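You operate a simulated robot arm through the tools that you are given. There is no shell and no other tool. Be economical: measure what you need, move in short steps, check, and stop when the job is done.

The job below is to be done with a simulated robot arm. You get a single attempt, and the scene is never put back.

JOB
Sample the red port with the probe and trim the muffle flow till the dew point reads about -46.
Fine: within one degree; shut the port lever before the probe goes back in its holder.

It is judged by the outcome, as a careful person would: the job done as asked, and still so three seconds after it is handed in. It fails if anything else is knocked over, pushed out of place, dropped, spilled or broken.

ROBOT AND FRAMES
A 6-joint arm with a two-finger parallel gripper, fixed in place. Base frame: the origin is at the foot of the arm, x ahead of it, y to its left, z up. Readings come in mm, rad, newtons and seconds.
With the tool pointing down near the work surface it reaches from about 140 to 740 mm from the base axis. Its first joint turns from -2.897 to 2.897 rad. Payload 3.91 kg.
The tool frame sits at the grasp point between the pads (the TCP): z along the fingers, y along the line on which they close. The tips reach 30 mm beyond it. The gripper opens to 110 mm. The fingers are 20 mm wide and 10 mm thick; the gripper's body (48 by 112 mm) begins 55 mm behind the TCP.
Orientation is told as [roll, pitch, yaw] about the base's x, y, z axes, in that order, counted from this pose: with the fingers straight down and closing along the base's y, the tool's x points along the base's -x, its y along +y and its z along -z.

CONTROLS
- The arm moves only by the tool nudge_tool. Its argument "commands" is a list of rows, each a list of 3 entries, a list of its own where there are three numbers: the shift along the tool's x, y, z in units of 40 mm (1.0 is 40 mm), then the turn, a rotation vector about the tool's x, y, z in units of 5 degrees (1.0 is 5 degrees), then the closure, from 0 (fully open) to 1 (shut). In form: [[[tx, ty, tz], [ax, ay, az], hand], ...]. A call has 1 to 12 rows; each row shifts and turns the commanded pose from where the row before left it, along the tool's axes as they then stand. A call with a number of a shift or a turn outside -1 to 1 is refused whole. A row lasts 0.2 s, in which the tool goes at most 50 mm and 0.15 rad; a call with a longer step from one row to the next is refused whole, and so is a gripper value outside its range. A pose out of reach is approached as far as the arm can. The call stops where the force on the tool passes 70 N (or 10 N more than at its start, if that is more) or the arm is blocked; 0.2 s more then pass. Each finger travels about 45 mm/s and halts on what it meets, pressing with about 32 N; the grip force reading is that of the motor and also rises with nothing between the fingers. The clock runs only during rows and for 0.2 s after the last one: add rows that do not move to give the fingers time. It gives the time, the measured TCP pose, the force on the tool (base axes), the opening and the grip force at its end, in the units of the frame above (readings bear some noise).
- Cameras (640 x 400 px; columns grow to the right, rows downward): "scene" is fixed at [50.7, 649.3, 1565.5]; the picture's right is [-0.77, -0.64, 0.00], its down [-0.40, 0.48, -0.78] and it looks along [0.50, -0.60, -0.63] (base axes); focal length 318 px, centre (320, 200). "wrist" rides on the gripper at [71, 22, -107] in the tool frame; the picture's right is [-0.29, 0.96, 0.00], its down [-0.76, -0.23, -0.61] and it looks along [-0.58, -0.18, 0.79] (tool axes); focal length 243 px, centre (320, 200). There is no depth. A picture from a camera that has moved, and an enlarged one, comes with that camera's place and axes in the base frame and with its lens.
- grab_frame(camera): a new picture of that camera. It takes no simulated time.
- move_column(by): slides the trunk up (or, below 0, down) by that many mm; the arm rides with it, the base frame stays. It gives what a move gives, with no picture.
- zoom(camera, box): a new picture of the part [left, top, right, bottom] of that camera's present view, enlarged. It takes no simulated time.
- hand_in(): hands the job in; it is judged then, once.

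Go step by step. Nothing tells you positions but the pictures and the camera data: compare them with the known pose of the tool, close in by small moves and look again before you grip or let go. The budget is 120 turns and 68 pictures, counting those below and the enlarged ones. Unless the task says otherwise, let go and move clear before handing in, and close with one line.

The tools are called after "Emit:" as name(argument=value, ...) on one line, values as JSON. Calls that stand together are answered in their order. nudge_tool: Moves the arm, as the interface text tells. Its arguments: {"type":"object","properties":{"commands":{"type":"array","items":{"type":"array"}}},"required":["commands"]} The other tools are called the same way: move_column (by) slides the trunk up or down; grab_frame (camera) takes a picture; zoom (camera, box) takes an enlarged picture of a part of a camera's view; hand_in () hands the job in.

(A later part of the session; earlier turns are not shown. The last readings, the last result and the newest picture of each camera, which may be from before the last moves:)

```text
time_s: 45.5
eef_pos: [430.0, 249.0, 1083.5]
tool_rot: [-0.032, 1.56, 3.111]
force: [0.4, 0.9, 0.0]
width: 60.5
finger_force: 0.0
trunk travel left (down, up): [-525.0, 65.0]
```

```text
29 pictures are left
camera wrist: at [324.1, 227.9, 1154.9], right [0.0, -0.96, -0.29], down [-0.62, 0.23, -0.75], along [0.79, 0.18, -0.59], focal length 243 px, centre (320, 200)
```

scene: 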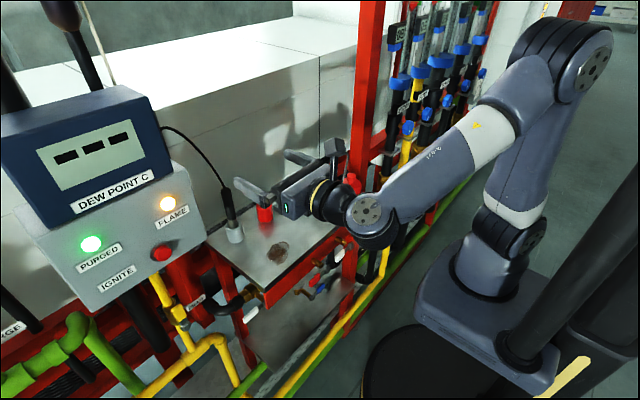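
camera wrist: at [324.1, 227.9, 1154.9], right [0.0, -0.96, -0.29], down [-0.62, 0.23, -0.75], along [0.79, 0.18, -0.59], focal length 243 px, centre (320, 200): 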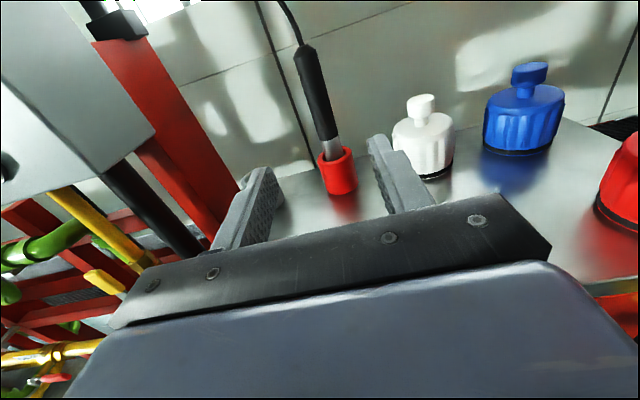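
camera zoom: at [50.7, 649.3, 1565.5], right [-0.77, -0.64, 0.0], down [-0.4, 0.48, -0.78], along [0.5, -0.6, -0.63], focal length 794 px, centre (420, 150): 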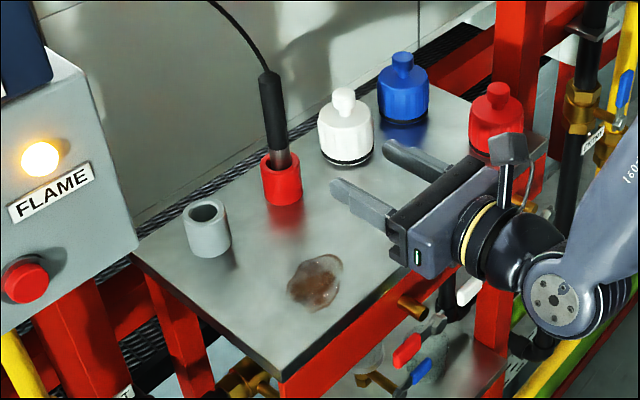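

The probe stands in the red port. The red lever is at about x 361, hub y 249, handle to y≈310, z≈937. I'll bring closed fingers above its handle.

Emit:
nudge_tool(commands=[[[0, -0.34, -0.73], [0, 0, 0], 1], [[0, -0.34, -0.73], [0, 0, 0], 1], [[0, -0.34, -0.73], [0, 0, 0], 1], [[-0.85, 0, 0], [0, 0, 0], 1], [[-0.85, 0, 0], [0, 0, 0], 1], [[-0.85, 0, 0], [0, 0, 0], 1], [[0, 0, 0], [0, 0, 0], 1]])

Emit:
zoom(camera="scene", box=[260, 220, 380, 320])

```text
time_s: 47.1
eef_pos: [342.2, 289.6, 983.2]
tool_rot: [-0.055, 1.559, 3.088]
force: [0.6, -0.1, -0.6]
width: 0.0
finger_force: 32.0
trunk travel left (down, up): [-525.0, 65.0]
```

```text
4.00 times, centred on (320, 270) of scene
camera zoom: at [50.7, 649.3, 1565.5], right [-0.77, -0.64, 0.0], down [-0.4, 0.48, -0.78], along [0.5, -0.6, -0.63], focal length 1271 px, centre (320, -80)
```

zoom: 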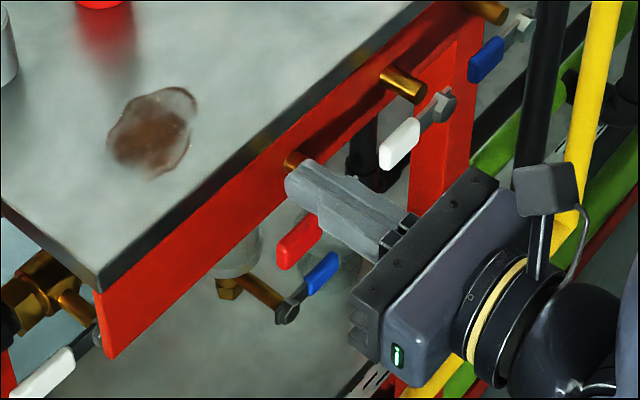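

The closed fingertips are right above the red handle. I'll press down along its arc for the first 30° and see whether it yields.

Emit:
nudge_tool(commands=[[[-0.4, 0, 0], [0, 0, 0], 1], [[-0.3, 0, 0], [0, 0, 0], 1], [[-0.2, -0.03, 0], [0, 0, 0], 1], [[-0.2, -0.04, 0], [0, 0, 0], 1], [[-0.2, -0.03, 0], [0, 0, 0], 1], [[0, 0, 0], [0, 0, 0], 1]])

Emit:
zoom(camera="scene", box=[260, 220, 380, 320])

```text
time_s: 48.5
eef_pos: [342.1, 293.3, 929.2]
tool_rot: [-0.013, 1.559, 3.129]
force: [0.3, -0.4, 1.8]
width: 0.0
finger_force: 32.3
trunk travel left (down, up): [-525.0, 65.0]
```

```text
4.00 times, centred on (320, 270) of scene
camera zoom: at [50.7, 649.3, 1565.5], right [-0.77, -0.64, 0.0], down [-0.4, 0.48, -0.78], along [0.5, -0.6, -0.63], focal length 1271 px, centre (320, -80)
```

zoom: 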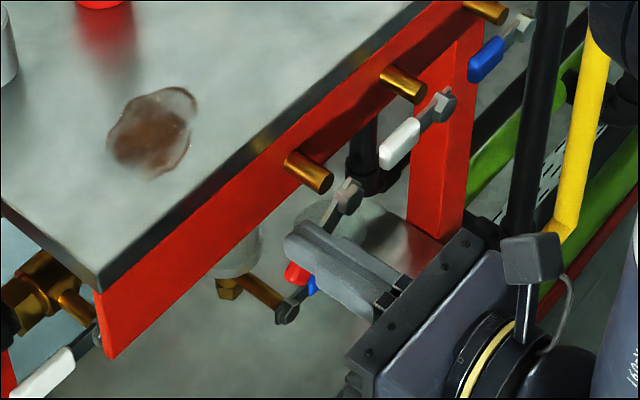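

The lever yields downward. Continuing the arc to vertical.

Emit:
nudge_tool(commands=[[[-0.26, 0.05, 0], [0, 0, 0], 1], [[-0.26, 0.12, 0], [0, 0, 0], 1], [[-0.2, 0.23, 0], [0, 0, 0], 1], [[-0.17, 0.24, 0], [0, 0, 0], 1], [[0, 0.12, 0], [0, 0, 0], 1], [[0, 0, 0], [0, 0, 0], 1]])

Emit:
grab_frame(camera="scene")

```text
time_s: 49.9
eef_pos: [342.2, 269.5, 897.7]
tool_rot: [-0.622, 1.564, 2.53]
force: [6.8, 48.2, 22.9]
width: 0.1
finger_force: 32.0
trunk travel left (down, up): [-525.0, 65.0]
```

```text
26 pictures are left
```

scene: 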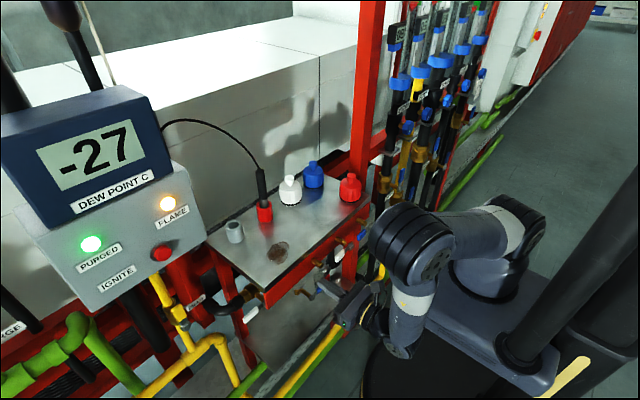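

The meter now reads -27, so sampling works and the lever is open. I'll back off and travel to the MUFFLE knob.

Emit:
nudge_tool(commands=[[[0, -0.7, 0], [0, 0, 0], 1], [[0, 0, -1], [0, 0, 0], 1], [[1, 0, 0], [0, 0, 0], 1], [[1, 0, 0], [0, 0, 0], 1], [[1, 0, 0], [0, 0, 0], 1], [[1, 0, 0], [0, 0, 0], 1], [[1, 0, 0], [0, 0, 0], 1], [[1, 0, 0], [0, 0, 0], 1], [[1, 0, 0], [0, 0, 0], 1], [[1, 0, 0], [0, 0, 0], 1], [[1, 0, 0], [0, 0, 0], 1], [[1, 0, 0], [0, 0, 0], 1]])

Emit:
nudge_tool(commands=[[[0, 0.94, 0.08], [0, 0, 0], 0.5], [[0, 0.94, 0.08], [0, 0, 0], 0.5], [[0, 0.94, 0.08], [0, 0, 0], 0.5], [[0, 0.94, 0.08], [0, 0, 0], 0.5], [[0, 0.94, 0.08], [0, 0, 0], 0.5], [[0, 0.94, 0.08], [0, 0, 0], 0.5], [[0, 0.94, 0.08], [0, 0, 0], 0.5], [[0, 0.94, 0.08], [0, 0, 0], 0.5], [[0, 0.94, 0.08], [0, 0, 0], 0.5]])

```text
time_s: 52.5
eef_pos: [306.9, 290.6, 1295.4]
tool_rot: [-0.001, 1.56, 3.141]
force: [0.6, -1.1, -0.7]
width: 0.2
finger_force: 32.1
trunk travel left (down, up): [-525.0, 65.0]
```

```text
time_s: 54.3
eef_pos: [298.6, 145.2, 1284.8]
tool_rot: [0.111, 1.528, -2.514]
force: [0.5, -0.7, -0.8]
width: 55.0
finger_force: 0.0
trunk travel left (down, up): [-525.0, 65.0]
stopped in row 8: the arm was blocked; the commanded pose is now the measured one
```

The arm was blocked while crossing over. I'll look at its configuration before going on.

Emit:
grab_frame(camera="scene")

```text
25 pictures are left
```

scene: 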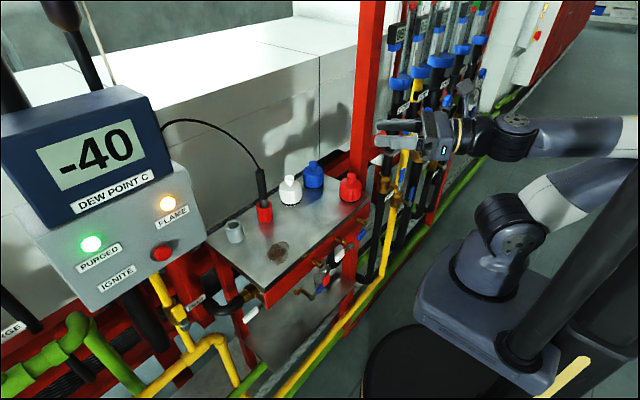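

The wrist was simply too close to the base axis; the tool got turned 30° left. The meter meanwhile is at -40 and still settling. I'll move out to x≈400 and turn the tool back to +x.

Emit:
nudge_tool(commands=[[[0, 0.42, 0.74], [0, 0, 0], 0.5], [[0, 0.42, 0.74], [0, 0, 0], 0.5], [[0, 0.42, 0.74], [0, 0, 0], 0.5], [[0, 0, 0], [-1, 0, 0], 0.5], [[0, 0, 0], [-1, 0, 0], 0.5], [[0, 0, 0], [-1, 0, 0], 0.5], [[0, 0, 0], [-1, 0, 0], 0.5], [[0, 0, 0], [-1, 0, 0], 0.5], [[0, 0, 0], [-0.9, 0, 0], 0.5], [[0, 0, 0], [0, 0, 0], 0.5]])

```text
time_s: 56.5
eef_pos: [361.1, 178.1, 1288.7]
tool_rot: [0.612, 1.53, -2.53]
force: [-0.5, -0.2, -0.6]
width: 55.1
finger_force: 0.1
out of reach, approached as far as the arm can: row 1, 2, 3
trunk travel left (down, up): [-525.0, 65.0]
```

Facing +x again at (361, 178). Moving out and crossing to the right along a safe curve.

Emit:
nudge_tool(commands=[[[0, 0, 0.95], [0, 0, 0], 0.5], [[0, 0.9, 0], [0, 0, 0], 0.5], [[0, 0.9, 0], [0, 0, 0], 0.5], [[0, 0.9, 0], [0, 0, 0], 0.5], [[0, 0.9, 0], [0, 0, 0], 0.5], [[0, 0.9, 0], [0, 0, 0], 0.5], [[0, 0, 0], [0, 0, 0], 0.5]])

```text
time_s: 58.1
eef_pos: [399.5, 5.5, 1291.6]
tool_rot: [0.601, 1.531, -2.545]
force: [-1.1, -1.0, 0.0]
width: 54.9
finger_force: 0.0
out of reach, approached as far as the arm can: row 6
trunk travel left (down, up): [-525.0, 65.0]
```

Close to the inner limit here; I'll raise the tool before crossing further, retreating in x as I approach the tubes.

Emit:
nudge_tool(commands=[[[1, 0, 0], [0, 0, 0], 0.5], [[1, 0, 0], [0, 0, 0], 0.5], [[1, 0, 0], [0, 0, 0], 0.5], [[0, 0.9, -0.25], [0, 0, 0], 0.5], [[0, 0.9, -0.25], [0, 0, 0], 0.5], [[0, 0.9, -0.4], [0, 0, 0], 0.5], [[0, 0.9, -0.4], [0, 0, 0], 0.5], [[0, 0, 0], [0, 0, 0], 0.5]])

```text
time_s: 59.9
eef_pos: [392.8, 0.2, 1368.2]
tool_rot: [0.206, 1.441, -2.949]
force: [0.1, 0.2, 0.1]
width: 55.0
finger_force: 0.1
out of reach, approached as far as the arm can: row 2, 4, 5, 6, 7
trunk travel left (down, up): [-525.0, 65.0]
```

The level posture can't pass the arm's centre plane here. I'll pitch the tool down 45° to get away from that configuration, then cross.

Emit:
nudge_tool(commands=[[[0, 0, 0], [0, -1, 0], 0.5], [[0, 0, 0], [0, -1, 0], 0.5], [[0, 0, 0], [0, -1, 0], 0.5], [[0, 0, 0], [0, -1, 0], 0.5], [[0, 0, 0], [0, -1, 0], 0.5], [[0, 0, 0], [0, -1, 0], 0.5], [[0, 0, 0], [0, -1, 0], 0.5], [[0, 0, 0], [0, -1, 0], 0.5], [[0, 0, 0], [0, -1, 0], 0.5], [[0, 0, 0], [0, 0, 0], 0.5]])

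Emit:
grab_frame(camera="scene")

```text
time_s: 62.1
eef_pos: [364.6, 21.2, 1392.5]
tool_rot: [0.034, 0.751, -3.123]
force: [-0.5, 0.1, 0.1]
width: 54.9
finger_force: 0.0
out of reach, approached as far as the arm can: row 2, 4, 6, 8, 9
trunk travel left (down, up): [-525.0, 65.0]
```

```text
24 pictures are left
```

scene: 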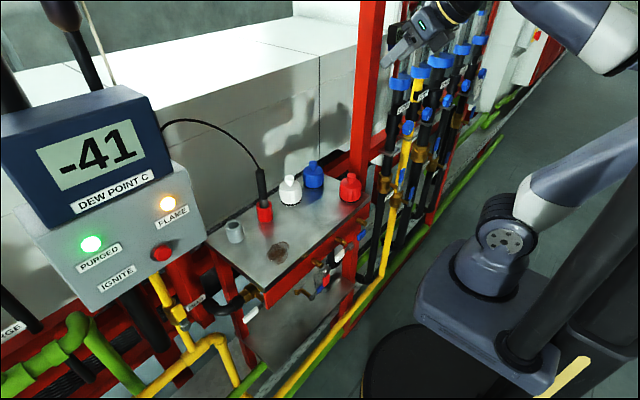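

The reading has settled at -41, so about 5° more is needed. The wrist roll is probably near its negative limit; I'll roll +90° (which also suits the knob), then cross.

Emit:
nudge_tool(commands=[[[0, 0, 0], [0, 0, 1], 0.5], [[0, 0, 0], [0, 0, 1], 0.5], [[0, 0, 0], [0, 0, 1], 0.5], [[0, 0, 0], [0, 0, 1], 0.5], [[0, 0, 0], [0, 0, 1], 0.5], [[0, 0, 0], [0, 0, 1], 0.5], [[0, 0, 0], [0, 0, 1], 0.5], [[0, 0, 0], [0, 0, 1], 0.5], [[0, 0, 0], [0, 0, 1], 0.5]])

Emit:
nudge_tool(commands=[[[0, 0, 0], [0, 0, 1], 0.5], [[0, 0, 0], [0, 0, 1], 0.5], [[0, 0, 0], [0, 0, 1], 0.5], [[0, 0, 0], [0, 0, 1], 0.5], [[0, 0, 0], [0, 0, 1], 0.5], [[0, 0, 0], [0, 0, 1], 0.5], [[0, 0, 0], [0, 0, 1], 0.5], [[0, 0, 0], [0, 0, 1], 0.5], [[0, 0, 0], [0, 0, 1], 0.5]])

Emit:
nudge_tool(commands=[[[0.8, 0, 0], [0, 0, 0], 0.5], [[0.8, 0, 0], [0, 0, 0], 0.5], [[0.8, 0, 0], [0, 0, 0], 0.5], [[0, 0, 0], [0, 0, 0], 0.5]])

```text
time_s: 64.1
eef_pos: [363.6, 20.8, 1391.5]
tool_rot: [-0.572, 0.523, 2.208]
force: [-0.2, -1.2, -0.5]
width: 55.1
finger_force: 0.2
trunk travel left (down, up): [-525.0, 65.0]
```

```text
time_s: 66.1
eef_pos: [364.5, 21.4, 1391.8]
tool_rot: [-0.75, 0.023, 1.57]
force: [0.7, -0.2, -0.1]
width: 54.9
finger_force: 0.0
trunk travel left (down, up): [-525.0, 65.0]
```

```text
time_s: 67.1
eef_pos: [365.6, -76.6, 1396.0]
tool_rot: [-0.752, 0.024, 1.571]
force: [0.4, 1.1, 1.1]
width: 54.9
finger_force: 0.1
trunk travel left (down, up): [-525.0, 65.0]
```

That did it. Continuing to the MUFFLE knob's y while drawing back slightly.

Emit:
nudge_tool(commands=[[[0.95, 0.05, -0.05], [0, 0, 0], 0.5], [[0.95, 0.05, -0.05], [0, 0, 0], 0.5], [[0.95, 0.05, -0.05], [0, 0, 0], 0.5], [[0.95, 0.05, -0.05], [0, 0, 0], 0.5], [[0.95, 0.05, -0.05], [0, 0, 0], 0.5], [[0.95, 0.05, -0.05], [0, 0, 0], 0.5], [[0.95, 0.05, -0.05], [0, 0, 0], 0.5], [[0.95, 0.05, -0.05], [0, 0, 0], 0.5], [[0.95, 0.05, -0.05], [0, 0, 0], 0.5], [[0, 0, 0], [0, 0, 0], 0.5]])

Emit:
nudge_tool(commands=[[[0, 0, 0], [1, 0, 0], 0.5], [[0, 0, 0], [1, 0, 0], 0.5], [[0, 0, 0], [1, 0, 0], 0.5], [[0, 0, 0], [1, 0, 0], 0.5], [[0, 0, 0], [1, 0, 0], 0.5], [[0, 0, 0], [1, 0, 0], 0.5], [[0, 0, 0], [1, 0, 0], 0.5], [[0, 0, 0], [1, 0, 0], 0.5], [[0, 0, 0], [0.5, 0, 0], 0.5], [[0, 0, 0], [0, 0, 0], 0.5]])

Emit:
grab_frame(camera="wrist")

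```text
time_s: 69.3
eef_pos: [340.2, -415.7, 1402.8]
tool_rot: [-0.752, 0.023, 1.572]
force: [0.6, -0.2, 0.4]
width: 55.1
finger_force: 0.0
trunk travel left (down, up): [-525.0, 65.0]
```

```text
time_s: 71.5
eef_pos: [344.6, -424.4, 1435.4]
tool_rot: [-1.493, 0.017, 1.574]
force: [0.2, 0.1, 0.6]
width: 55.0
finger_force: 0.2
out of reach, approached as far as the arm can: row 8, 9
trunk travel left (down, up): [-525.0, 65.0]
```

```text
23 pictures are left
camera wrist: at [235.9, -496.0, 1423.2], right [-0.08, 0.27, -0.96], down [-0.59, 0.76, 0.26], along [0.8, 0.58, 0.1], focal length 243 px, centre (320, 200)
```

wrist: 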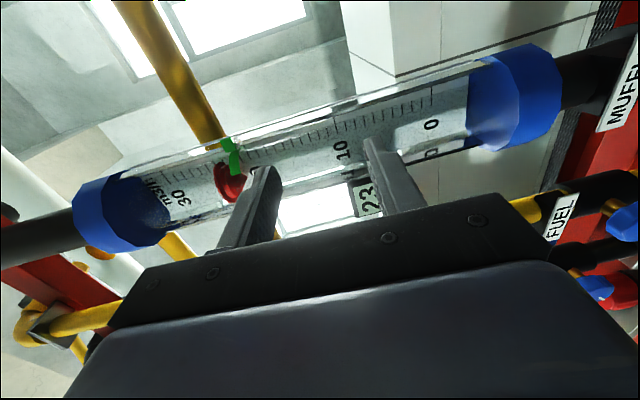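

I'm at the MUFFLE rotameter (scale 0–30, float near 24). I'll pull back, finish levelling and descend to knob height.

Emit:
nudge_tool(commands=[[[0, 0, -1], [0, 0, 0], 0.3], [[0, 0.9, -0.15], [0, 0, 0], 0.3], [[0, 0.9, 0], [0, 0, 0], 0.3], [[0, 0.9, 0], [0, 0, 0], 0.3], [[0, 0.9, 0], [0.45, 0, 0], 0.3], [[0, 0.9, 0], [0.45, 0, 0], 0.3], [[0, 0.9, 0], [0, 0, 0], 0.3], [[0, 0.9, 0], [0, 0, 0], 0.3], [[0, 0, 0], [0, 0, 0], 0.3]])

Emit:
grab_frame(camera="wrist")

Emit:
grab_frame(camera="scene")

```text
time_s: 73.5
eef_pos: [304.0, -502.3, 1429.3]
tool_rot: [-1.568, 0.018, 1.574]
force: [0.3, -1.0, -1.5]
width: 77.0
finger_force: 0.1
out of reach, approached as far as the arm can: row 2, 3, 4, 5, 6, 7, 8
trunk travel left (down, up): [-525.0, 65.0]
```

```text
22 pictures are left
camera wrist: at [197.6, -573.9, 1407.8], right [0.0, 0.27, -0.96], down [-0.61, 0.76, 0.22], along [0.79, 0.59, 0.16], focal length 243 px, centre (320, 200)
```

wrist: 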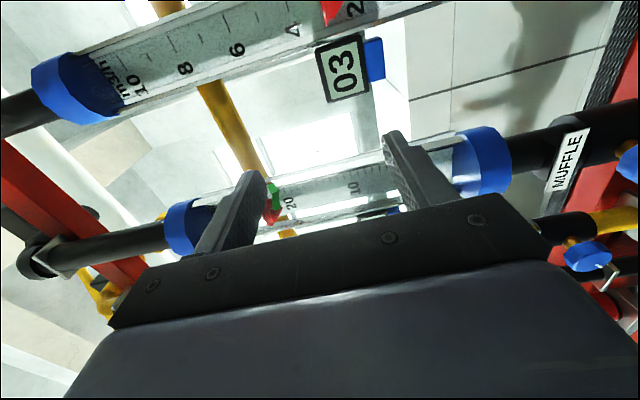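

```text
21 pictures are left
```

scene: 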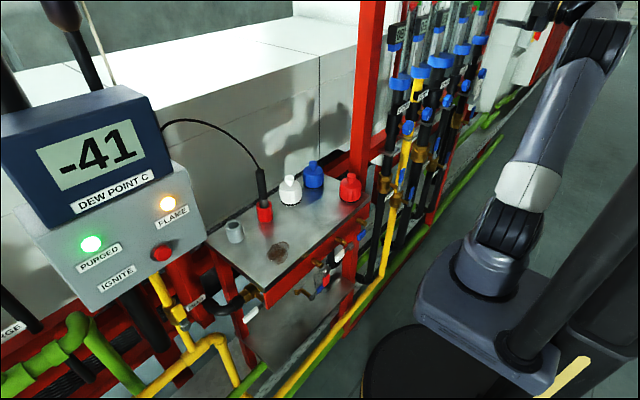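

The level posture can't descend further with the arm alone, so I'll lower the whole arm with the trunk (tips at x≈334, clear of the knobs).

Emit:
move_column(by=-272)

Emit:
nudge_tool(commands=[[[-0.7, 0, 0], [0, 0, 0], 0.3], [[-0.7, 0, 0], [0, 0, 0], 0.3], [[-0.7, 0, 0], [0, 0, 0], 0.3], [[0, 0, 0], [0, 0, 0], 0.3]])

Emit:
grab_frame(camera="wrist")

```text
time_s: 76.3
eef_pos: [305.7, -501.8, 1156.7]
tool_rot: [-1.568, 0.016, 1.575]
force: [-0.3, 0.5, 0.2]
width: 77.1
finger_force: 0.1
trunk travel left (down, up): [-253.0, 337.0]
```

```text
time_s: 77.3
eef_pos: [307.5, -428.7, 1182.4]
tool_rot: [-1.566, 0.015, 1.575]
force: [0.5, 0.3, 0.4]
width: 77.1
finger_force: 0.0
out of reach, approached as far as the arm can: row 1, 2, 3
trunk travel left (down, up): [-253.0, 337.0]
```

```text
20 pictures are left
camera wrist: at [200.0, -499.4, 1162.3], right [-0.01, 0.28, -0.96], down [-0.61, 0.76, 0.22], along [0.79, 0.59, 0.16], focal length 243 px, centre (320, 200)
```

wrist: 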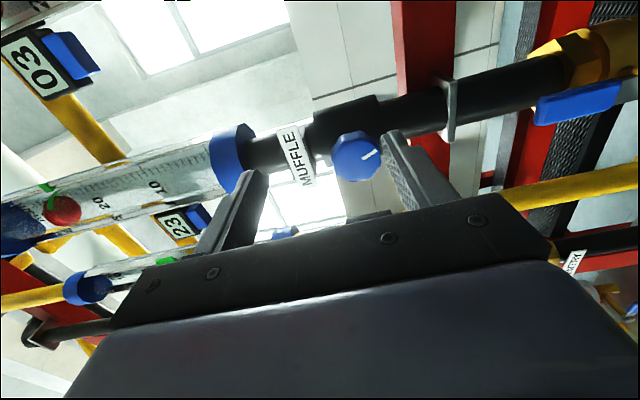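

The MUFFLE knob is now directly ahead, about (382, -400, 1159). I'll shift y and then set height with the trunk.

Emit:
nudge_tool(commands=[[[-0.36, 0, 0], [0, 0, 0], 0.3], [[-0.36, 0, 0], [0, 0, 0], 0.3], [[0, 0, 0], [0, 0, 0], 0.3]])

```text
time_s: 78.1
eef_pos: [307.7, -400.5, 1188.3]
tool_rot: [-1.565, 0.013, 1.574]
force: [-0.8, -0.1, -0.6]
width: 77.2
finger_force: 0.1
out of reach, approached as far as the arm can: row 1, 2
trunk travel left (down, up): [-253.0, 337.0]
```

Emit:
move_column(by=-29)

Emit:
nudge_tool(commands=[[[0, 0, 0.5], [0, 0, 0], 0.4], [[0, 0, 0.5], [0, 0, 0], 0.4], [[0, 0, 0], [0, 0, 0], 0.4]])

Emit:
grab_frame(camera="wrist")

```text
time_s: 78.8
eef_pos: [306.6, -401.2, 1158.9]
tool_rot: [-1.565, 0.012, 1.573]
force: [-0.2, -0.6, 0.2]
width: 77.1
finger_force: 0.1
trunk travel left (down, up): [-224.0, 366.0]
```

```text
time_s: 79.6
eef_pos: [346.1, -402.0, 1160.9]
tool_rot: [-1.564, 0.013, 1.573]
force: [-0.4, 0.5, 0.8]
width: 66.3
finger_force: 0.0
trunk travel left (down, up): [-224.0, 366.0]
```

```text
19 pictures are left
camera wrist: at [239.6, -472.8, 1139.7], right [-0.01, 0.28, -0.96], down [-0.61, 0.76, 0.22], along [0.79, 0.59, 0.16], focal length 243 px, centre (320, 200)
```

wrist: 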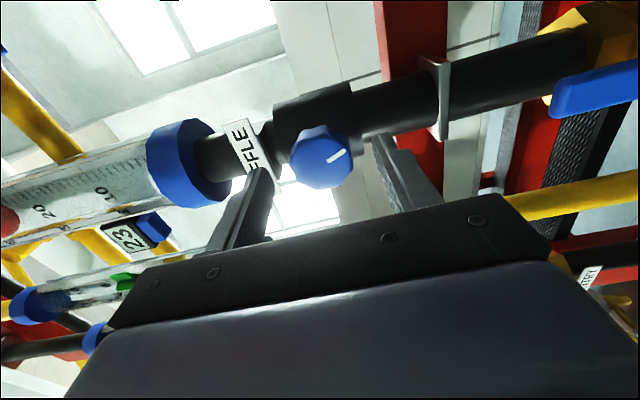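

The knob is centred between the fingers. I'll advance 20 mm and close on it gently.

Emit:
nudge_tool(commands=[[[-0.06, 0, 0.25], [0, 0, 0], 0.4], [[0, 0, 0.25], [0, 0, 0], 0.4], [[0, 0, 0], [0, 0, 0], 0.55], [[0, 0, 0], [0, 0, 0], 0.7], [[0, 0, 0], [0, 0, 0], 0.8], [[0, 0, 0], [0, 0, 0], 0.9], [[0, 0, 0], [0, 0, 0], 1], [[0, 0, 0], [0, 0, 0], 1]])

Emit:
zoom(camera="wrist", box=[0, 60, 440, 280])

```text
time_s: 81.4
eef_pos: [367.0, -399.4, 1160.1]
tool_rot: [-1.565, 0.012, 1.575]
force: [2.3, -1.3, 3.3]
width: 40.8
finger_force: 45.1
trunk travel left (down, up): [-224.0, 366.0]
```

```text
1.45 times, centred on (220, 170) of wrist
camera zoom: at [259.2, -469.3, 1139.0], right [-0.01, 0.28, -0.96], down [-0.61, 0.76, 0.22], along [0.79, 0.59, 0.17], focal length 353 px, centre (466, 244)
```

zoom: 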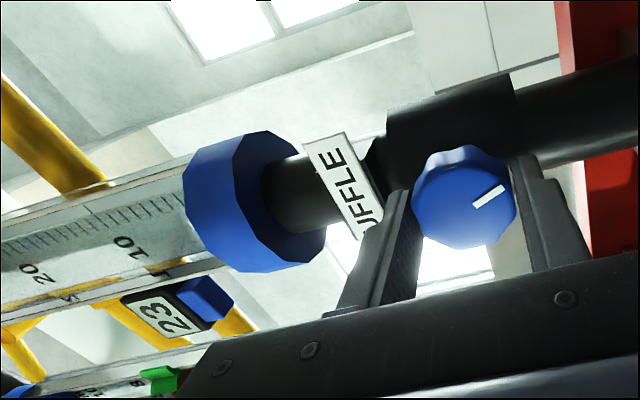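

The knob is gripped (40.8 mm across). I'll turn it 10° counter-clockwise (opening) and wait for the meter.

Emit:
nudge_tool(commands=[[[0, 0, 0], [0, 0, -0.67], 1], [[0, 0, 0], [0, 0, -0.67], 1], [[0, 0, 0], [0, 0, -0.66], 1], [[0, 0, 0], [0, 0, 0], 1], [[0, 0, 0], [0, 0, 0], 1], [[0, 0, 0], [0, 0, 0], 1], [[0, 0, 0], [0, 0, 0], 1], [[0, 0, 0], [0, 0, 0], 1], [[0, 0, 0], [0, 0, 0], 1], [[0, 0, 0], [0, 0, 0], 1], [[0, 0, 0], [0, 0, 0], 1], [[0, 0, 0], [0, 0, 0], 1]])

Emit:
nudge_tool(commands=[[[0, 0, 0], [0, 0, 0], 1], [[0, 0, 0], [0, 0, 0], 1], [[0, 0, 0], [0, 0, 0], 1], [[0, 0, 0], [0, 0, 0], 1], [[0, 0, 0], [0, 0, 0], 1], [[0, 0, 0], [0, 0, 0], 1], [[0, 0, 0], [0, 0, 0], 1], [[0, 0, 0], [0, 0, 0], 1], [[0, 0, 0], [0, 0, 0], 1], [[0, 0, 0], [0, 0, 0], 1], [[0, 0, 0], [0, 0, 0], 1], [[0, 0, 0], [0, 0, 0], 1]])

Emit:
nudge_tool(commands=[[[0, 0, 0], [0, 0, 0], 1], [[0, 0, 0], [0, 0, 0], 1], [[0, 0, 0], [0, 0, 0], 1], [[0, 0, 0], [0, 0, 0], 1], [[0, 0, 0], [0, 0, 0], 1], [[0, 0, 0], [0, 0, 0], 1], [[0, 0, 0], [0, 0, 0], 1], [[0, 0, 0], [0, 0, 0], 1], [[0, 0, 0], [0, 0, 0], 1], [[0, 0, 0], [0, 0, 0], 1], [[0, 0, 0], [0, 0, 0], 1], [[0, 0, 0], [0, 0, 0], 1]])

Emit:
grab_frame(camera="scene")

```text
time_s: 81.9
eef_pos: [366.9, -403.5, 1160.5]
tool_rot: [-1.537, 0.054, 1.58]
force: [-9.3, 7.6, -13.6]
width: 40.8
finger_force: 44.7
out of reach, approached as far as the arm can: row 1, 2
trunk travel left (down, up): [-224.0, 366.0]
stopped in row 2: the force on the tool passed its limit (the readings are from after the stop); the commanded pose is now the measured one
```

```text
time_s: 84.5
eef_pos: [368.5, -405.1, 1160.7]
tool_rot: [-1.535, 0.056, 1.581]
force: [-17.7, 10.9, -33.7]
width: 40.7
finger_force: 45.6
trunk travel left (down, up): [-224.0, 366.0]
```

```text
time_s: 87.1
eef_pos: [367.1, -403.9, 1160.4]
tool_rot: [-1.536, 0.055, 1.582]
force: [-18.0, 10.6, -33.0]
width: 40.7
finger_force: 44.9
trunk travel left (down, up): [-224.0, 366.0]
```

```text
17 pictures are left
```

scene: 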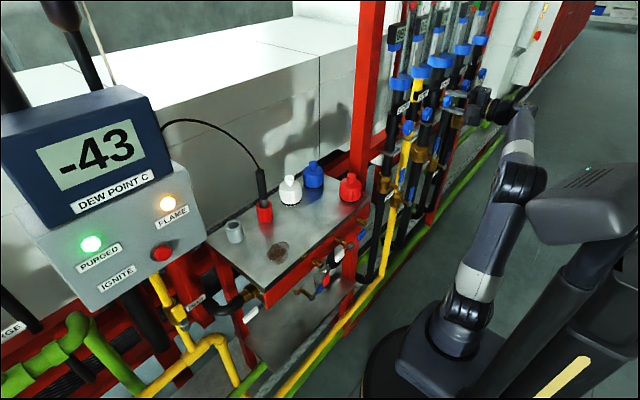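

The meter went to -43: right direction, about 1°C per degree of knob, but the wrist is at its roll limit. I'll open, roll +30° around the knob, recentre and regrip.

Emit:
nudge_tool(commands=[[[0, 0, 0], [0, 0, 0], 0.8], [[0, 0, 0], [0, 0, 0], 0.6], [[0, 0, 0], [0, 0, 0], 0.4], [[0, 0, 0], [0, 0, 0], 0.4], [[0, 0, 0], [0, 0, 1], 0.4], [[0, 0, 0], [0, 0, 1], 0.4], [[0, 0, 0], [0, 0, 1], 0.4], [[0, 0, 0], [0, 0, 1], 0.4], [[0, 0, 0], [0, 0, 1], 0.4], [[0, 0, 0], [0, 0, 1], 0.4], [[0, 0, 0], [0, 0, 0], 0.4]])

Emit:
zoom(camera="wrist", box=[100, 60, 540, 280])

Emit:
zoom(camera="scene", box=[0, 80, 200, 220])

```text
time_s: 89.5
eef_pos: [368.2, -403.6, 1160.6]
tool_rot: [-1.535, -0.468, 1.563]
force: [0.7, -0.5, 0.0]
width: 66.1
finger_force: 0.0
trunk travel left (down, up): [-224.0, 366.0]
```

```text
1.45 times, centred on (320, 170) of wrist
camera zoom: at [259.6, -457.7, 1113.7], right [-0.03, 0.69, -0.72], down [-0.59, 0.57, 0.57], along [0.8, 0.45, 0.39], focal length 353 px, centre (320, 244)
```

zoom: 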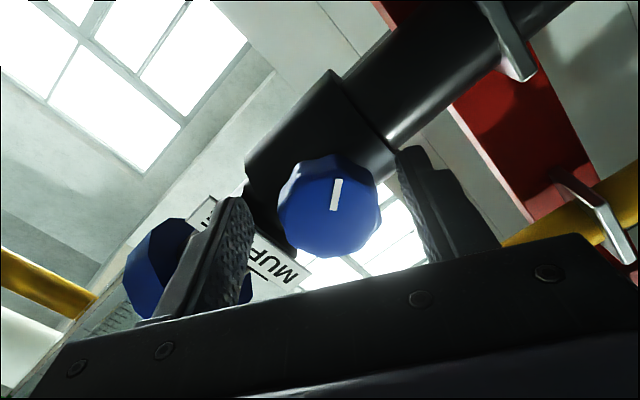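

```text
2.86 times, centred on (100, 150) of scene
camera zoom: at [50.7, 649.3, 1565.5], right [-0.77, -0.64, 0.0], down [-0.4, 0.48, -0.78], along [0.5, -0.6, -0.63], focal length 908 px, centre (949, 343)
```

zoom: 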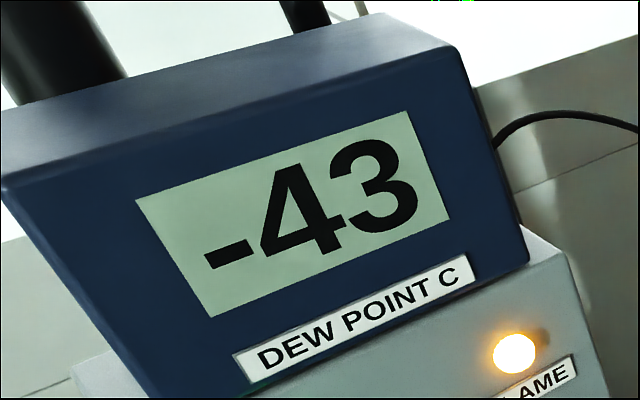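

Stable at -43. I'll recentre by 4 mm, regrip, turn a further ~3° counter-clockwise and wait.

Emit:
nudge_tool(commands=[[[-0.08, 0.05, 0], [0, 0, 0], 0.4], [[0, 0, 0], [0, 0, 0], 0.55], [[0, 0, 0], [0, 0, 0], 0.7], [[0, 0, 0], [0, 0, 0], 0.85], [[0, 0, 0], [0, 0, 0], 1], [[0, 0, 0], [0, 0, 0], 1], [[0, 0, 0], [0, 0, -0.3], 1], [[0, 0, 0], [0, 0, -0.3], 1], [[0, 0, 0], [0, 0, 0], 1], [[0, 0, 0], [0, 0, 0], 1], [[0, 0, 0], [0, 0, 0], 1], [[0, 0, 0], [0, 0, 0], 1]])

Emit:
nudge_tool(commands=[[[0, 0, 0], [0, 0, 0], 1], [[0, 0, 0], [0, 0, 0], 1], [[0, 0, 0], [0, 0, 0], 1], [[0, 0, 0], [0, 0, 0], 1], [[0, 0, 0], [0, 0, 0], 1], [[0, 0, 0], [0, 0, 0], 1], [[0, 0, 0], [0, 0, 0], 1], [[0, 0, 0], [0, 0, 0], 1], [[0, 0, 0], [0, 0, 0], 1], [[0, 0, 0], [0, 0, 0], 1], [[0, 0, 0], [0, 0, 0], 1], [[0, 0, 0], [0, 0, 0], 1]])

Emit:
nudge_tool(commands=[[[0, 0, 0], [0, 0, 0], 1], [[0, 0, 0], [0, 0, 0], 1], [[0, 0, 0], [0, 0, 0], 1], [[0, 0, 0], [0, 0, 0], 1], [[0, 0, 0], [0, 0, 0], 1], [[0, 0, 0], [0, 0, 0], 1], [[0, 0, 0], [0, 0, 0], 1], [[0, 0, 0], [0, 0, 0], 1], [[0, 0, 0], [0, 0, 0], 1], [[0, 0, 0], [0, 0, 0], 1], [[0, 0, 0], [0, 0, 0], 1], [[0, 0, 0], [0, 0, 0], 1]])

Emit:
zoom(camera="scene", box=[0, 80, 200, 220])

```text
time_s: 92.1
eef_pos: [366.6, -400.0, 1162.0]
tool_rot: [-1.531, -0.416, 1.567]
force: [-10.6, 15.8, -33.1]
width: 41.3
finger_force: 45.4
trunk travel left (down, up): [-224.0, 366.0]
```

```text
time_s: 94.7
eef_pos: [368.2, -399.2, 1160.3]
tool_rot: [-1.531, -0.415, 1.563]
force: [-9.4, 16.1, -32.3]
width: 41.5
finger_force: 45.3
trunk travel left (down, up): [-224.0, 366.0]
```

```text
time_s: 97.3
eef_pos: [367.5, -399.2, 1161.4]
tool_rot: [-1.531, -0.415, 1.563]
force: [-10.3, 15.8, -32.9]
width: 41.4
finger_force: 45.1
trunk travel left (down, up): [-224.0, 366.0]
```

```text
2.86 times, centred on (100, 150) of scene
camera zoom: at [50.7, 649.3, 1565.5], right [-0.77, -0.64, 0.0], down [-0.4, 0.48, -0.78], along [0.5, -0.6, -0.63], focal length 908 px, centre (949, 343)
```

zoom: 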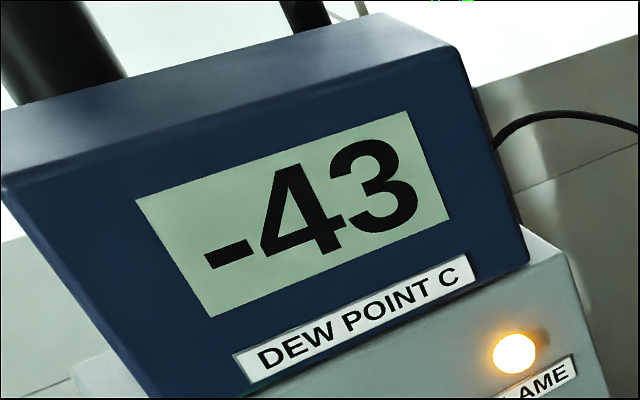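

Little change yet; turning another 5°.

Emit:
nudge_tool(commands=[[[0, 0, 0], [0, 0, -0.5], 1], [[0, 0, 0], [0, 0, -0.5], 1], [[0, 0, 0], [0, 0, 0], 1], [[0, 0, 0], [0, 0, 0], 1], [[0, 0, 0], [0, 0, 0], 1], [[0, 0, 0], [0, 0, 0], 1], [[0, 0, 0], [0, 0, 0], 1], [[0, 0, 0], [0, 0, 0], 1], [[0, 0, 0], [0, 0, 0], 1], [[0, 0, 0], [0, 0, 0], 1], [[0, 0, 0], [0, 0, 0], 1], [[0, 0, 0], [0, 0, 0], 1]])

Emit:
nudge_tool(commands=[[[0, 0, 0], [0, 0, 0], 1], [[0, 0, 0], [0, 0, 0], 1], [[0, 0, 0], [0, 0, 0], 1], [[0, 0, 0], [0, 0, 0], 1], [[0, 0, 0], [0, 0, 0], 1], [[0, 0, 0], [0, 0, 0], 1], [[0, 0, 0], [0, 0, 0], 1], [[0, 0, 0], [0, 0, 0], 1], [[0, 0, 0], [0, 0, 0], 1], [[0, 0, 0], [0, 0, 0], 1], [[0, 0, 0], [0, 0, 0], 1], [[0, 0, 0], [0, 0, 0], 1]])

Emit:
nudge_tool(commands=[[[0, 0, 0], [0, 0, 0], 1], [[0, 0, 0], [0, 0, 0], 1], [[0, 0, 0], [0, 0, 0], 1], [[0, 0, 0], [0, 0, 0], 1], [[0, 0, 0], [0, 0, 0], 1], [[0, 0, 0], [0, 0, 0], 1], [[0, 0, 0], [0, 0, 0], 1], [[0, 0, 0], [0, 0, 0], 1], [[0, 0, 0], [0, 0, 0], 1], [[0, 0, 0], [0, 0, 0], 1], [[0, 0, 0], [0, 0, 0], 1], [[0, 0, 0], [0, 0, 0], 1]])

Emit:
zoom(camera="scene", box=[0, 80, 200, 220])

```text
time_s: 99.9
eef_pos: [368.1, -399.2, 1160.4]
tool_rot: [-1.532, -0.329, 1.569]
force: [-9.5, 16.7, -33.4]
width: 41.4
finger_force: 45.2
trunk travel left (down, up): [-224.0, 366.0]
```

```text
time_s: 102.5
eef_pos: [367.7, -399.1, 1161.1]
tool_rot: [-1.533, -0.329, 1.57]
force: [-10.3, 17.5, -33.7]
width: 41.4
finger_force: 45.3
trunk travel left (down, up): [-224.0, 366.0]
```

```text
time_s: 105.1
eef_pos: [368.5, -398.8, 1161.0]
tool_rot: [-1.531, -0.329, 1.568]
force: [-9.9, 16.8, -32.6]
width: 41.4
finger_force: 45.3
trunk travel left (down, up): [-224.0, 366.0]
```

```text
2.86 times, centred on (100, 150) of scene
camera zoom: at [50.7, 649.3, 1565.5], right [-0.77, -0.64, 0.0], down [-0.4, 0.48, -0.78], along [0.5, -0.6, -0.63], focal length 908 px, centre (949, 343)
```

zoom: 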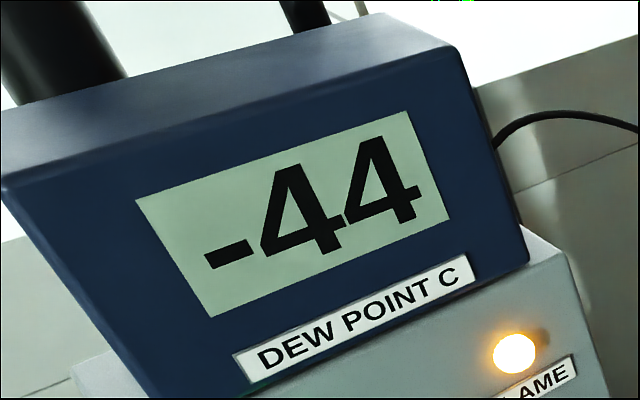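

Now -44, about 0.2–0.3°C per degree. Turning another 8°.

Emit:
nudge_tool(commands=[[[0, 0, 0], [0, 0, -0.55], 1], [[0, 0, 0], [0, 0, -0.55], 1], [[0, 0, 0], [0, 0, -0.5], 1], [[0, 0, 0], [0, 0, 0], 1], [[0, 0, 0], [0, 0, 0], 1], [[0, 0, 0], [0, 0, 0], 1], [[0, 0, 0], [0, 0, 0], 1], [[0, 0, 0], [0, 0, 0], 1], [[0, 0, 0], [0, 0, 0], 1], [[0, 0, 0], [0, 0, 0], 1], [[0, 0, 0], [0, 0, 0], 1], [[0, 0, 0], [0, 0, 0], 1]])

Emit:
nudge_tool(commands=[[[0, 0, 0], [0, 0, 0], 1], [[0, 0, 0], [0, 0, 0], 1], [[0, 0, 0], [0, 0, 0], 1], [[0, 0, 0], [0, 0, 0], 1], [[0, 0, 0], [0, 0, 0], 1], [[0, 0, 0], [0, 0, 0], 1], [[0, 0, 0], [0, 0, 0], 1], [[0, 0, 0], [0, 0, 0], 1], [[0, 0, 0], [0, 0, 0], 1], [[0, 0, 0], [0, 0, 0], 1], [[0, 0, 0], [0, 0, 0], 1], [[0, 0, 0], [0, 0, 0], 1]])

Emit:
nudge_tool(commands=[[[0, 0, 0], [0, 0, 0], 1], [[0, 0, 0], [0, 0, 0], 1], [[0, 0, 0], [0, 0, 0], 1], [[0, 0, 0], [0, 0, 0], 1], [[0, 0, 0], [0, 0, 0], 1], [[0, 0, 0], [0, 0, 0], 1], [[0, 0, 0], [0, 0, 0], 1], [[0, 0, 0], [0, 0, 0], 1], [[0, 0, 0], [0, 0, 0], 1], [[0, 0, 0], [0, 0, 0], 1], [[0, 0, 0], [0, 0, 0], 1], [[0, 0, 0], [0, 0, 0], 1]])

Emit:
nudge_tool(commands=[[[0, 0, 0], [0, 0, 0], 1], [[0, 0, 0], [0, 0, 0], 1], [[0, 0, 0], [0, 0, 0], 1], [[0, 0, 0], [0, 0, 0], 1], [[0, 0, 0], [0, 0, 0], 1], [[0, 0, 0], [0, 0, 0], 1], [[0, 0, 0], [0, 0, 0], 1], [[0, 0, 0], [0, 0, 0], 1], [[0, 0, 0], [0, 0, 0], 1], [[0, 0, 0], [0, 0, 0], 1], [[0, 0, 0], [0, 0, 0], 1], [[0, 0, 0], [0, 0, 0], 1]])

Emit:
zoom(camera="scene", box=[0, 80, 200, 220])

```text
time_s: 107.7
eef_pos: [369.0, -400.1, 1162.0]
tool_rot: [-1.533, -0.188, 1.575]
force: [-6.8, 15.8, -31.4]
width: 41.0
finger_force: 45.4
trunk travel left (down, up): [-224.0, 366.0]
```

```text
time_s: 110.3
eef_pos: [368.5, -400.1, 1161.6]
tool_rot: [-1.534, -0.189, 1.573]
force: [-6.8, 15.2, -31.7]
width: 41.5
finger_force: 44.8
trunk travel left (down, up): [-224.0, 366.0]
```

```text
time_s: 112.9
eef_pos: [368.9, -400.5, 1161.9]
tool_rot: [-1.535, -0.19, 1.574]
force: [-6.9, 15.9, -31.0]
width: 41.2
finger_force: 45.2
trunk travel left (down, up): [-224.0, 366.0]
```

```text
time_s: 115.5
eef_pos: [368.4, -400.5, 1160.2]
tool_rot: [-1.534, -0.188, 1.573]
force: [-6.6, 15.4, -30.8]
width: 41.2
finger_force: 44.7
trunk travel left (down, up): [-224.0, 366.0]
```

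```text
2.86 times, centred on (100, 150) of scene
camera zoom: at [50.7, 649.3, 1565.5], right [-0.77, -0.64, 0.0], down [-0.4, 0.48, -0.78], along [0.5, -0.6, -0.63], focal length 908 px, centre (949, 343)
```

zoom: 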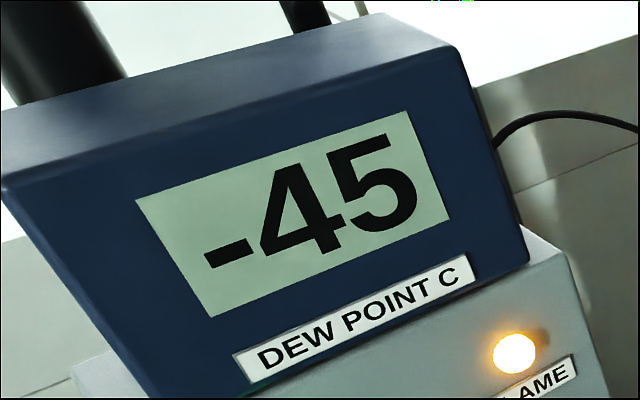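

-45 now. Turning 5.5° more, then releasing the knob and backing off before reading.

Emit:
nudge_tool(commands=[[[0, 0, 0], [0, 0, -0.55], 1], [[0, 0, 0], [0, 0, -0.55], 1], [[0, 0, 0], [0, 0, 0], 1], [[0, 0, 0], [0, 0, 0], 1], [[0, 0, 0], [0, 0, 0], 0.85], [[0, 0, 0], [0, 0, 0], 0.7], [[0, 0, 0], [0, 0, 0], 0.55], [[0, 0, 0], [0, 0, 0], 0.4], [[0, 0, 0], [0, 0, 0], 0.35], [[0, 0, 0], [0, 0, 0], 0.35], [[0, 0, -0.7], [0, 0, 0], 0.35], [[0, 0, -0.7], [0, 0, 0], 0.35]])

Emit:
nudge_tool(commands=[[[0, 0, 0], [0, 0, 0.5], 0.35], [[0, 0, 0], [0, 0, 0.5], 0.35], [[0, 0, 0], [0, 0, 0], 0.35], [[0, 0, 0], [0, 0, 0], 0.35], [[0, 0, 0], [0, 0, 0], 0.35], [[0, 0, 0], [0, 0, 0], 0.35], [[0, 0, 0], [0, 0, 0], 0.35], [[0, 0, 0], [0, 0, 0], 0.35], [[0, 0, 0], [0, 0, 0], 0.35], [[0, 0, 0], [0, 0, 0], 0.35], [[0, 0, 0], [0, 0, 0], 0.35], [[0, 0, 0], [0, 0, 0], 0.35]])

Emit:
nudge_tool(commands=[[[0, 0, 0], [0, 0, 0], 0.35], [[0, 0, 0], [0, 0, 0], 0.35], [[0, 0, 0], [0, 0, 0], 0.35], [[0, 0, 0], [0, 0, 0], 0.35], [[0, 0, 0], [0, 0, 0], 0.35], [[0, 0, 0], [0, 0, 0], 0.35], [[0, 0, 0], [0, 0, 0], 0.35], [[0, 0, 0], [0, 0, 0], 0.35], [[0, 0, 0], [0, 0, 0], 0.35], [[0, 0, 0], [0, 0, 0], 0.35], [[0, 0, 0], [0, 0, 0], 0.35], [[0, 0, 0], [0, 0, 0], 0.35]])

Emit:
grab_frame(camera="scene")

```text
time_s: 118.1
eef_pos: [312.0, -401.0, 1162.8]
tool_rot: [-1.537, -0.09, 1.575]
force: [-0.6, -0.3, -0.6]
width: 71.5
finger_force: 0.1
trunk travel left (down, up): [-224.0, 366.0]
```

```text
time_s: 120.7
eef_pos: [311.6, -400.3, 1163.6]
tool_rot: [-1.537, -0.177, 1.574]
force: [0.7, -0.6, 0.9]
width: 71.2
finger_force: 0.1
trunk travel left (down, up): [-224.0, 366.0]
```

```text
time_s: 123.3
eef_pos: [310.9, -399.6, 1163.8]
tool_rot: [-1.537, -0.178, 1.574]
force: [-0.5, -0.4, 0.4]
width: 71.5
finger_force: 0.0
trunk travel left (down, up): [-224.0, 366.0]
```

```text
11 pictures are left
```

scene: 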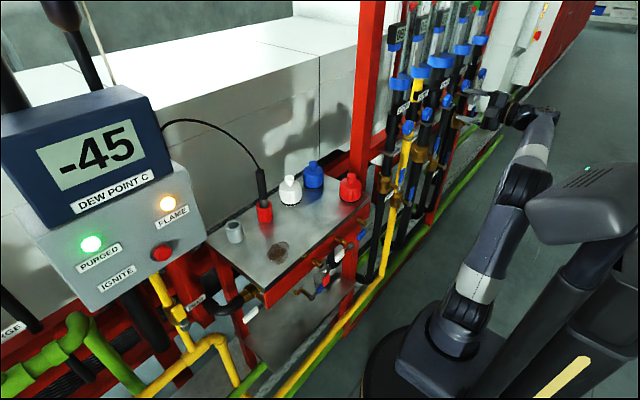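

-45 with a slow trend (~0.13°C per degree), so actual value is likely around -45.3. One more small turn of ~5° will bring it nearer -46.

Emit:
nudge_tool(commands=[[[0, 0.05, 0], [0, 0, -0.5], 0.35], [[0, 0, 0], [0, 0, -0.5], 0.35], [[0, 0, 0.7], [0, 0, 0], 0.35], [[0, 0, 0.7], [0, 0, 0], 0.35], [[0, 0, 0], [0, 0, 0], 0.5], [[0, 0, 0], [0, 0, 0], 0.65], [[0, 0, 0], [0, 0, 0], 0.8], [[0, 0, 0], [0, 0, 0], 1], [[0, 0, 0], [0, 0, 0], 1], [[0, 0, 0], [0, 0, -0.5], 1], [[0, 0, 0], [0, 0, -0.5], 1], [[0, 0, 0], [0, 0, 0], 1]])

Emit:
nudge_tool(commands=[[[0, 0, 0], [0, 0, 0], 1], [[0, 0, 0], [0, 0, 0], 0.85], [[0, 0, 0], [0, 0, 0], 0.7], [[0, 0, 0], [0, 0, 0], 0.55], [[0, 0, 0], [0, 0, 0], 0.4], [[0, 0, 0], [0, 0, 0], 0.35], [[0, 0, 0], [0, 0, 0], 0.35], [[0, 0, -0.7], [0, 0, 0], 0.35], [[0, 0, -0.7], [0, 0, 0], 0.35], [[0, 0, 0], [0, 0, 0], 0.35], [[0, 0, 0], [0, 0, 0], 0.35], [[0, 0, 0], [0, 0, 0], 0.35]])

Emit:
nudge_tool(commands=[[[0, 0, 0], [0, 0, 0], 0.35], [[0, 0, 0], [0, 0, 0], 0.35], [[0, 0, 0], [0, 0, 0], 0.35], [[0, 0, 0], [0, 0, 0], 0.35], [[0, 0, 0], [0, 0, 0], 0.35], [[0, 0, 0], [0, 0, 0], 0.35], [[0, 0, 0], [0, 0, 0], 0.35], [[0, 0, 0], [0, 0, 0], 0.35], [[0, 0, 0], [0, 0, 0], 0.35], [[0, 0, 0], [0, 0, 0], 0.35], [[0, 0, 0], [0, 0, 0], 0.35], [[0, 0, 0], [0, 0, 0], 0.35]])

Emit:
nudge_tool(commands=[[[0, 0, 0], [0, 0, 0], 0.35], [[0, 0, 0], [0, 0, 0], 0.35], [[0, 0, 0], [0, 0, 0], 0.35], [[0, 0, 0], [0, 0, 0], 0.35], [[0, 0, 0], [0, 0, 0], 0.35], [[0, 0, 0], [0, 0, 0], 0.35], [[0, 0, 0], [0, 0, 0], 0.35], [[0, 0, 0], [0, 0, 0], 0.35], [[0, 0, 0], [0, 0, 0], 0.35], [[0, 0, 0], [0, 0, 0], 0.35], [[0, 0, 0], [0, 0, 0], 0.35], [[0, 0, 0], [0, 0, 0], 0.35]])

Emit:
zoom(camera="scene", box=[0, 80, 200, 220])

```text
time_s: 125.9
eef_pos: [368.1, -398.1, 1160.4]
tool_rot: [-1.539, -0.003, 1.581]
force: [2.1, -1.4, 10.8]
width: 41.1
finger_force: 44.9
trunk travel left (down, up): [-224.0, 366.0]
```

```text
time_s: 128.5
eef_pos: [313.5, -401.0, 1161.4]
tool_rot: [-1.539, -0.003, 1.579]
force: [-0.6, 0.4, 0.4]
width: 71.4
finger_force: 0.0
trunk travel left (down, up): [-224.0, 366.0]
```

```text
time_s: 131.1
eef_pos: [313.4, -400.1, 1162.1]
tool_rot: [-1.537, -0.004, 1.58]
force: [0.0, 0.2, -0.9]
width: 71.5
finger_force: 0.1
trunk travel left (down, up): [-224.0, 366.0]
```

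```text
time_s: 133.7
eef_pos: [314.1, -399.5, 1161.5]
tool_rot: [-1.537, -0.004, 1.58]
force: [-1.0, -0.4, -0.3]
width: 71.4
finger_force: 0.0
trunk travel left (down, up): [-224.0, 366.0]
```

```text
2.86 times, centred on (100, 150) of scene
camera zoom: at [50.7, 649.3, 1565.5], right [-0.77, -0.64, 0.0], down [-0.4, 0.48, -0.78], along [0.5, -0.6, -0.63], focal length 908 px, centre (949, 343)
```

zoom: 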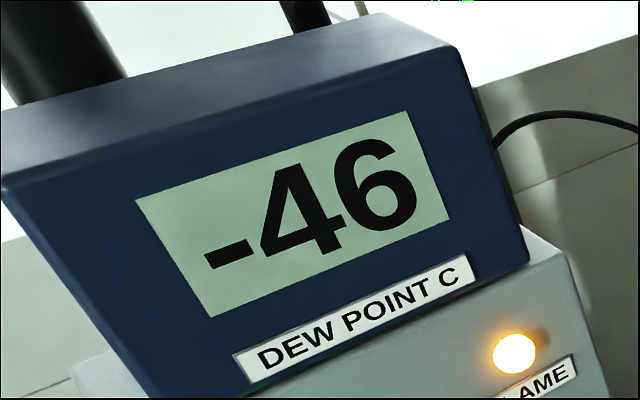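

The meter reads -46. Now back to the red lever: raise the trunk again, pitch the tool down 45°, and cross back to the left.

Emit:
move_column(by=301)

Emit:
nudge_tool(commands=[[[0, 0, 0], [-1, 0, 0], 0.6], [[0, 0, 0], [-1, 0, 0], 0.8], [[0, 0, 0], [-1, 0, 0], 1], [[0, 0, 0], [-1, 0, 0], 1], [[0, 0, 0], [-1, 0, 0], 1], [[0, 0, 0], [-1, 0, 0], 1], [[0, 0, 0], [-1, 0, 0], 1], [[0, 0, 0], [-1, 0, 0], 1], [[0, 0, 0], [-1, 0, 0], 1], [[0, 0, 0], [0, 0, 0], 1]])

Emit:
nudge_tool(commands=[[[-0.95, 0, 0.2], [0, 0, 0], 1], [[-0.95, 0, 0.2], [0, 0, 0], 1], [[-0.95, 0, 0.2], [0, 0, 0], 1], [[-0.95, 0, 0.2], [0, 0, 0], 1], [[-0.95, 0, 0.2], [0, 0, 0], 1], [[-0.95, 0, 0.2], [0, 0, 0], 1], [[-0.95, 0, 0.2], [0, 0, 0], 1], [[-0.95, 0, 0.2], [0, 0, 0], 1], [[0, 0, 0], [0, 0, 0], 1]])

```text
time_s: 136.7
eef_pos: [312.2, -400.4, 1462.9]
tool_rot: [-1.538, -0.004, 1.58]
force: [-1.1, 0.3, -0.5]
width: 71.6
finger_force: 0.1
trunk travel left (down, up): [-525.0, 65.0]
```

```text
time_s: 138.9
eef_pos: [312.6, -401.6, 1462.7]
tool_rot: [-0.751, -0.003, 1.581]
force: [0.4, 0.9, 0.0]
width: 0.0
finger_force: 31.7
trunk travel left (down, up): [-525.0, 65.0]
```

```text
time_s: 140.9
eef_pos: [359.2, -88.5, 1413.1]
tool_rot: [-0.74, -0.01, 1.603]
force: [0.6, 0.6, 1.1]
width: 0.0
finger_force: 32.1
trunk travel left (down, up): [-525.0, 65.0]
```

Crossing on to the left side.

Emit:
nudge_tool(commands=[[[-0.97, 0, 0], [0, 0, 0], 1], [[-0.97, 0, 0], [0, 0, 0], 1], [[-0.97, 0, 0], [0, 0, 0], 1], [[-0.97, 0, 0], [0, 0, 0], 1], [[-0.97, 0, 0], [0, 0, 0], 1], [[-0.97, 0, 0], [0, 0, 0], 1], [[-0.97, 0, 0], [0, 0, 0], 1], [[-0.97, 0, 0], [0, 0, 0], 1], [[0, 0, 0], [0, 0, 0], 1]])

Emit:
nudge_tool(commands=[[[0, 0, 0], [1, 0, 0], 1], [[0, 0, 0], [1, 0, 0], 1], [[0, 0, 0], [1, 0, 0], 1], [[0, 0, 0], [1, 0, 0], 1], [[0, 0, 0], [1, 0, 0], 1], [[0, 0, 0], [1, 0, 0], 1], [[0, 0, 0], [1, 0, 0], 1], [[0, 0, 0], [1, 0, 0], 1], [[0, 0, 0], [1, 0, 0], 1], [[0, 0, 0], [0.5, 0, 0], 1], [[0, 0, 0], [0, 0, 0], 1]])

```text
time_s: 142.9
eef_pos: [350.1, 215.9, 1418.9]
tool_rot: [-0.755, -0.003, 1.58]
force: [0.3, -0.6, 0.2]
width: 0.1
finger_force: 32.2
trunk travel left (down, up): [-525.0, 65.0]
```

```text
time_s: 145.3
eef_pos: [351.7, 214.2, 1418.0]
tool_rot: [-1.583, -0.004, 1.579]
force: [0.4, -0.3, -0.6]
width: 0.0
finger_force: 32.3
trunk travel left (down, up): [-525.0, 65.0]
```

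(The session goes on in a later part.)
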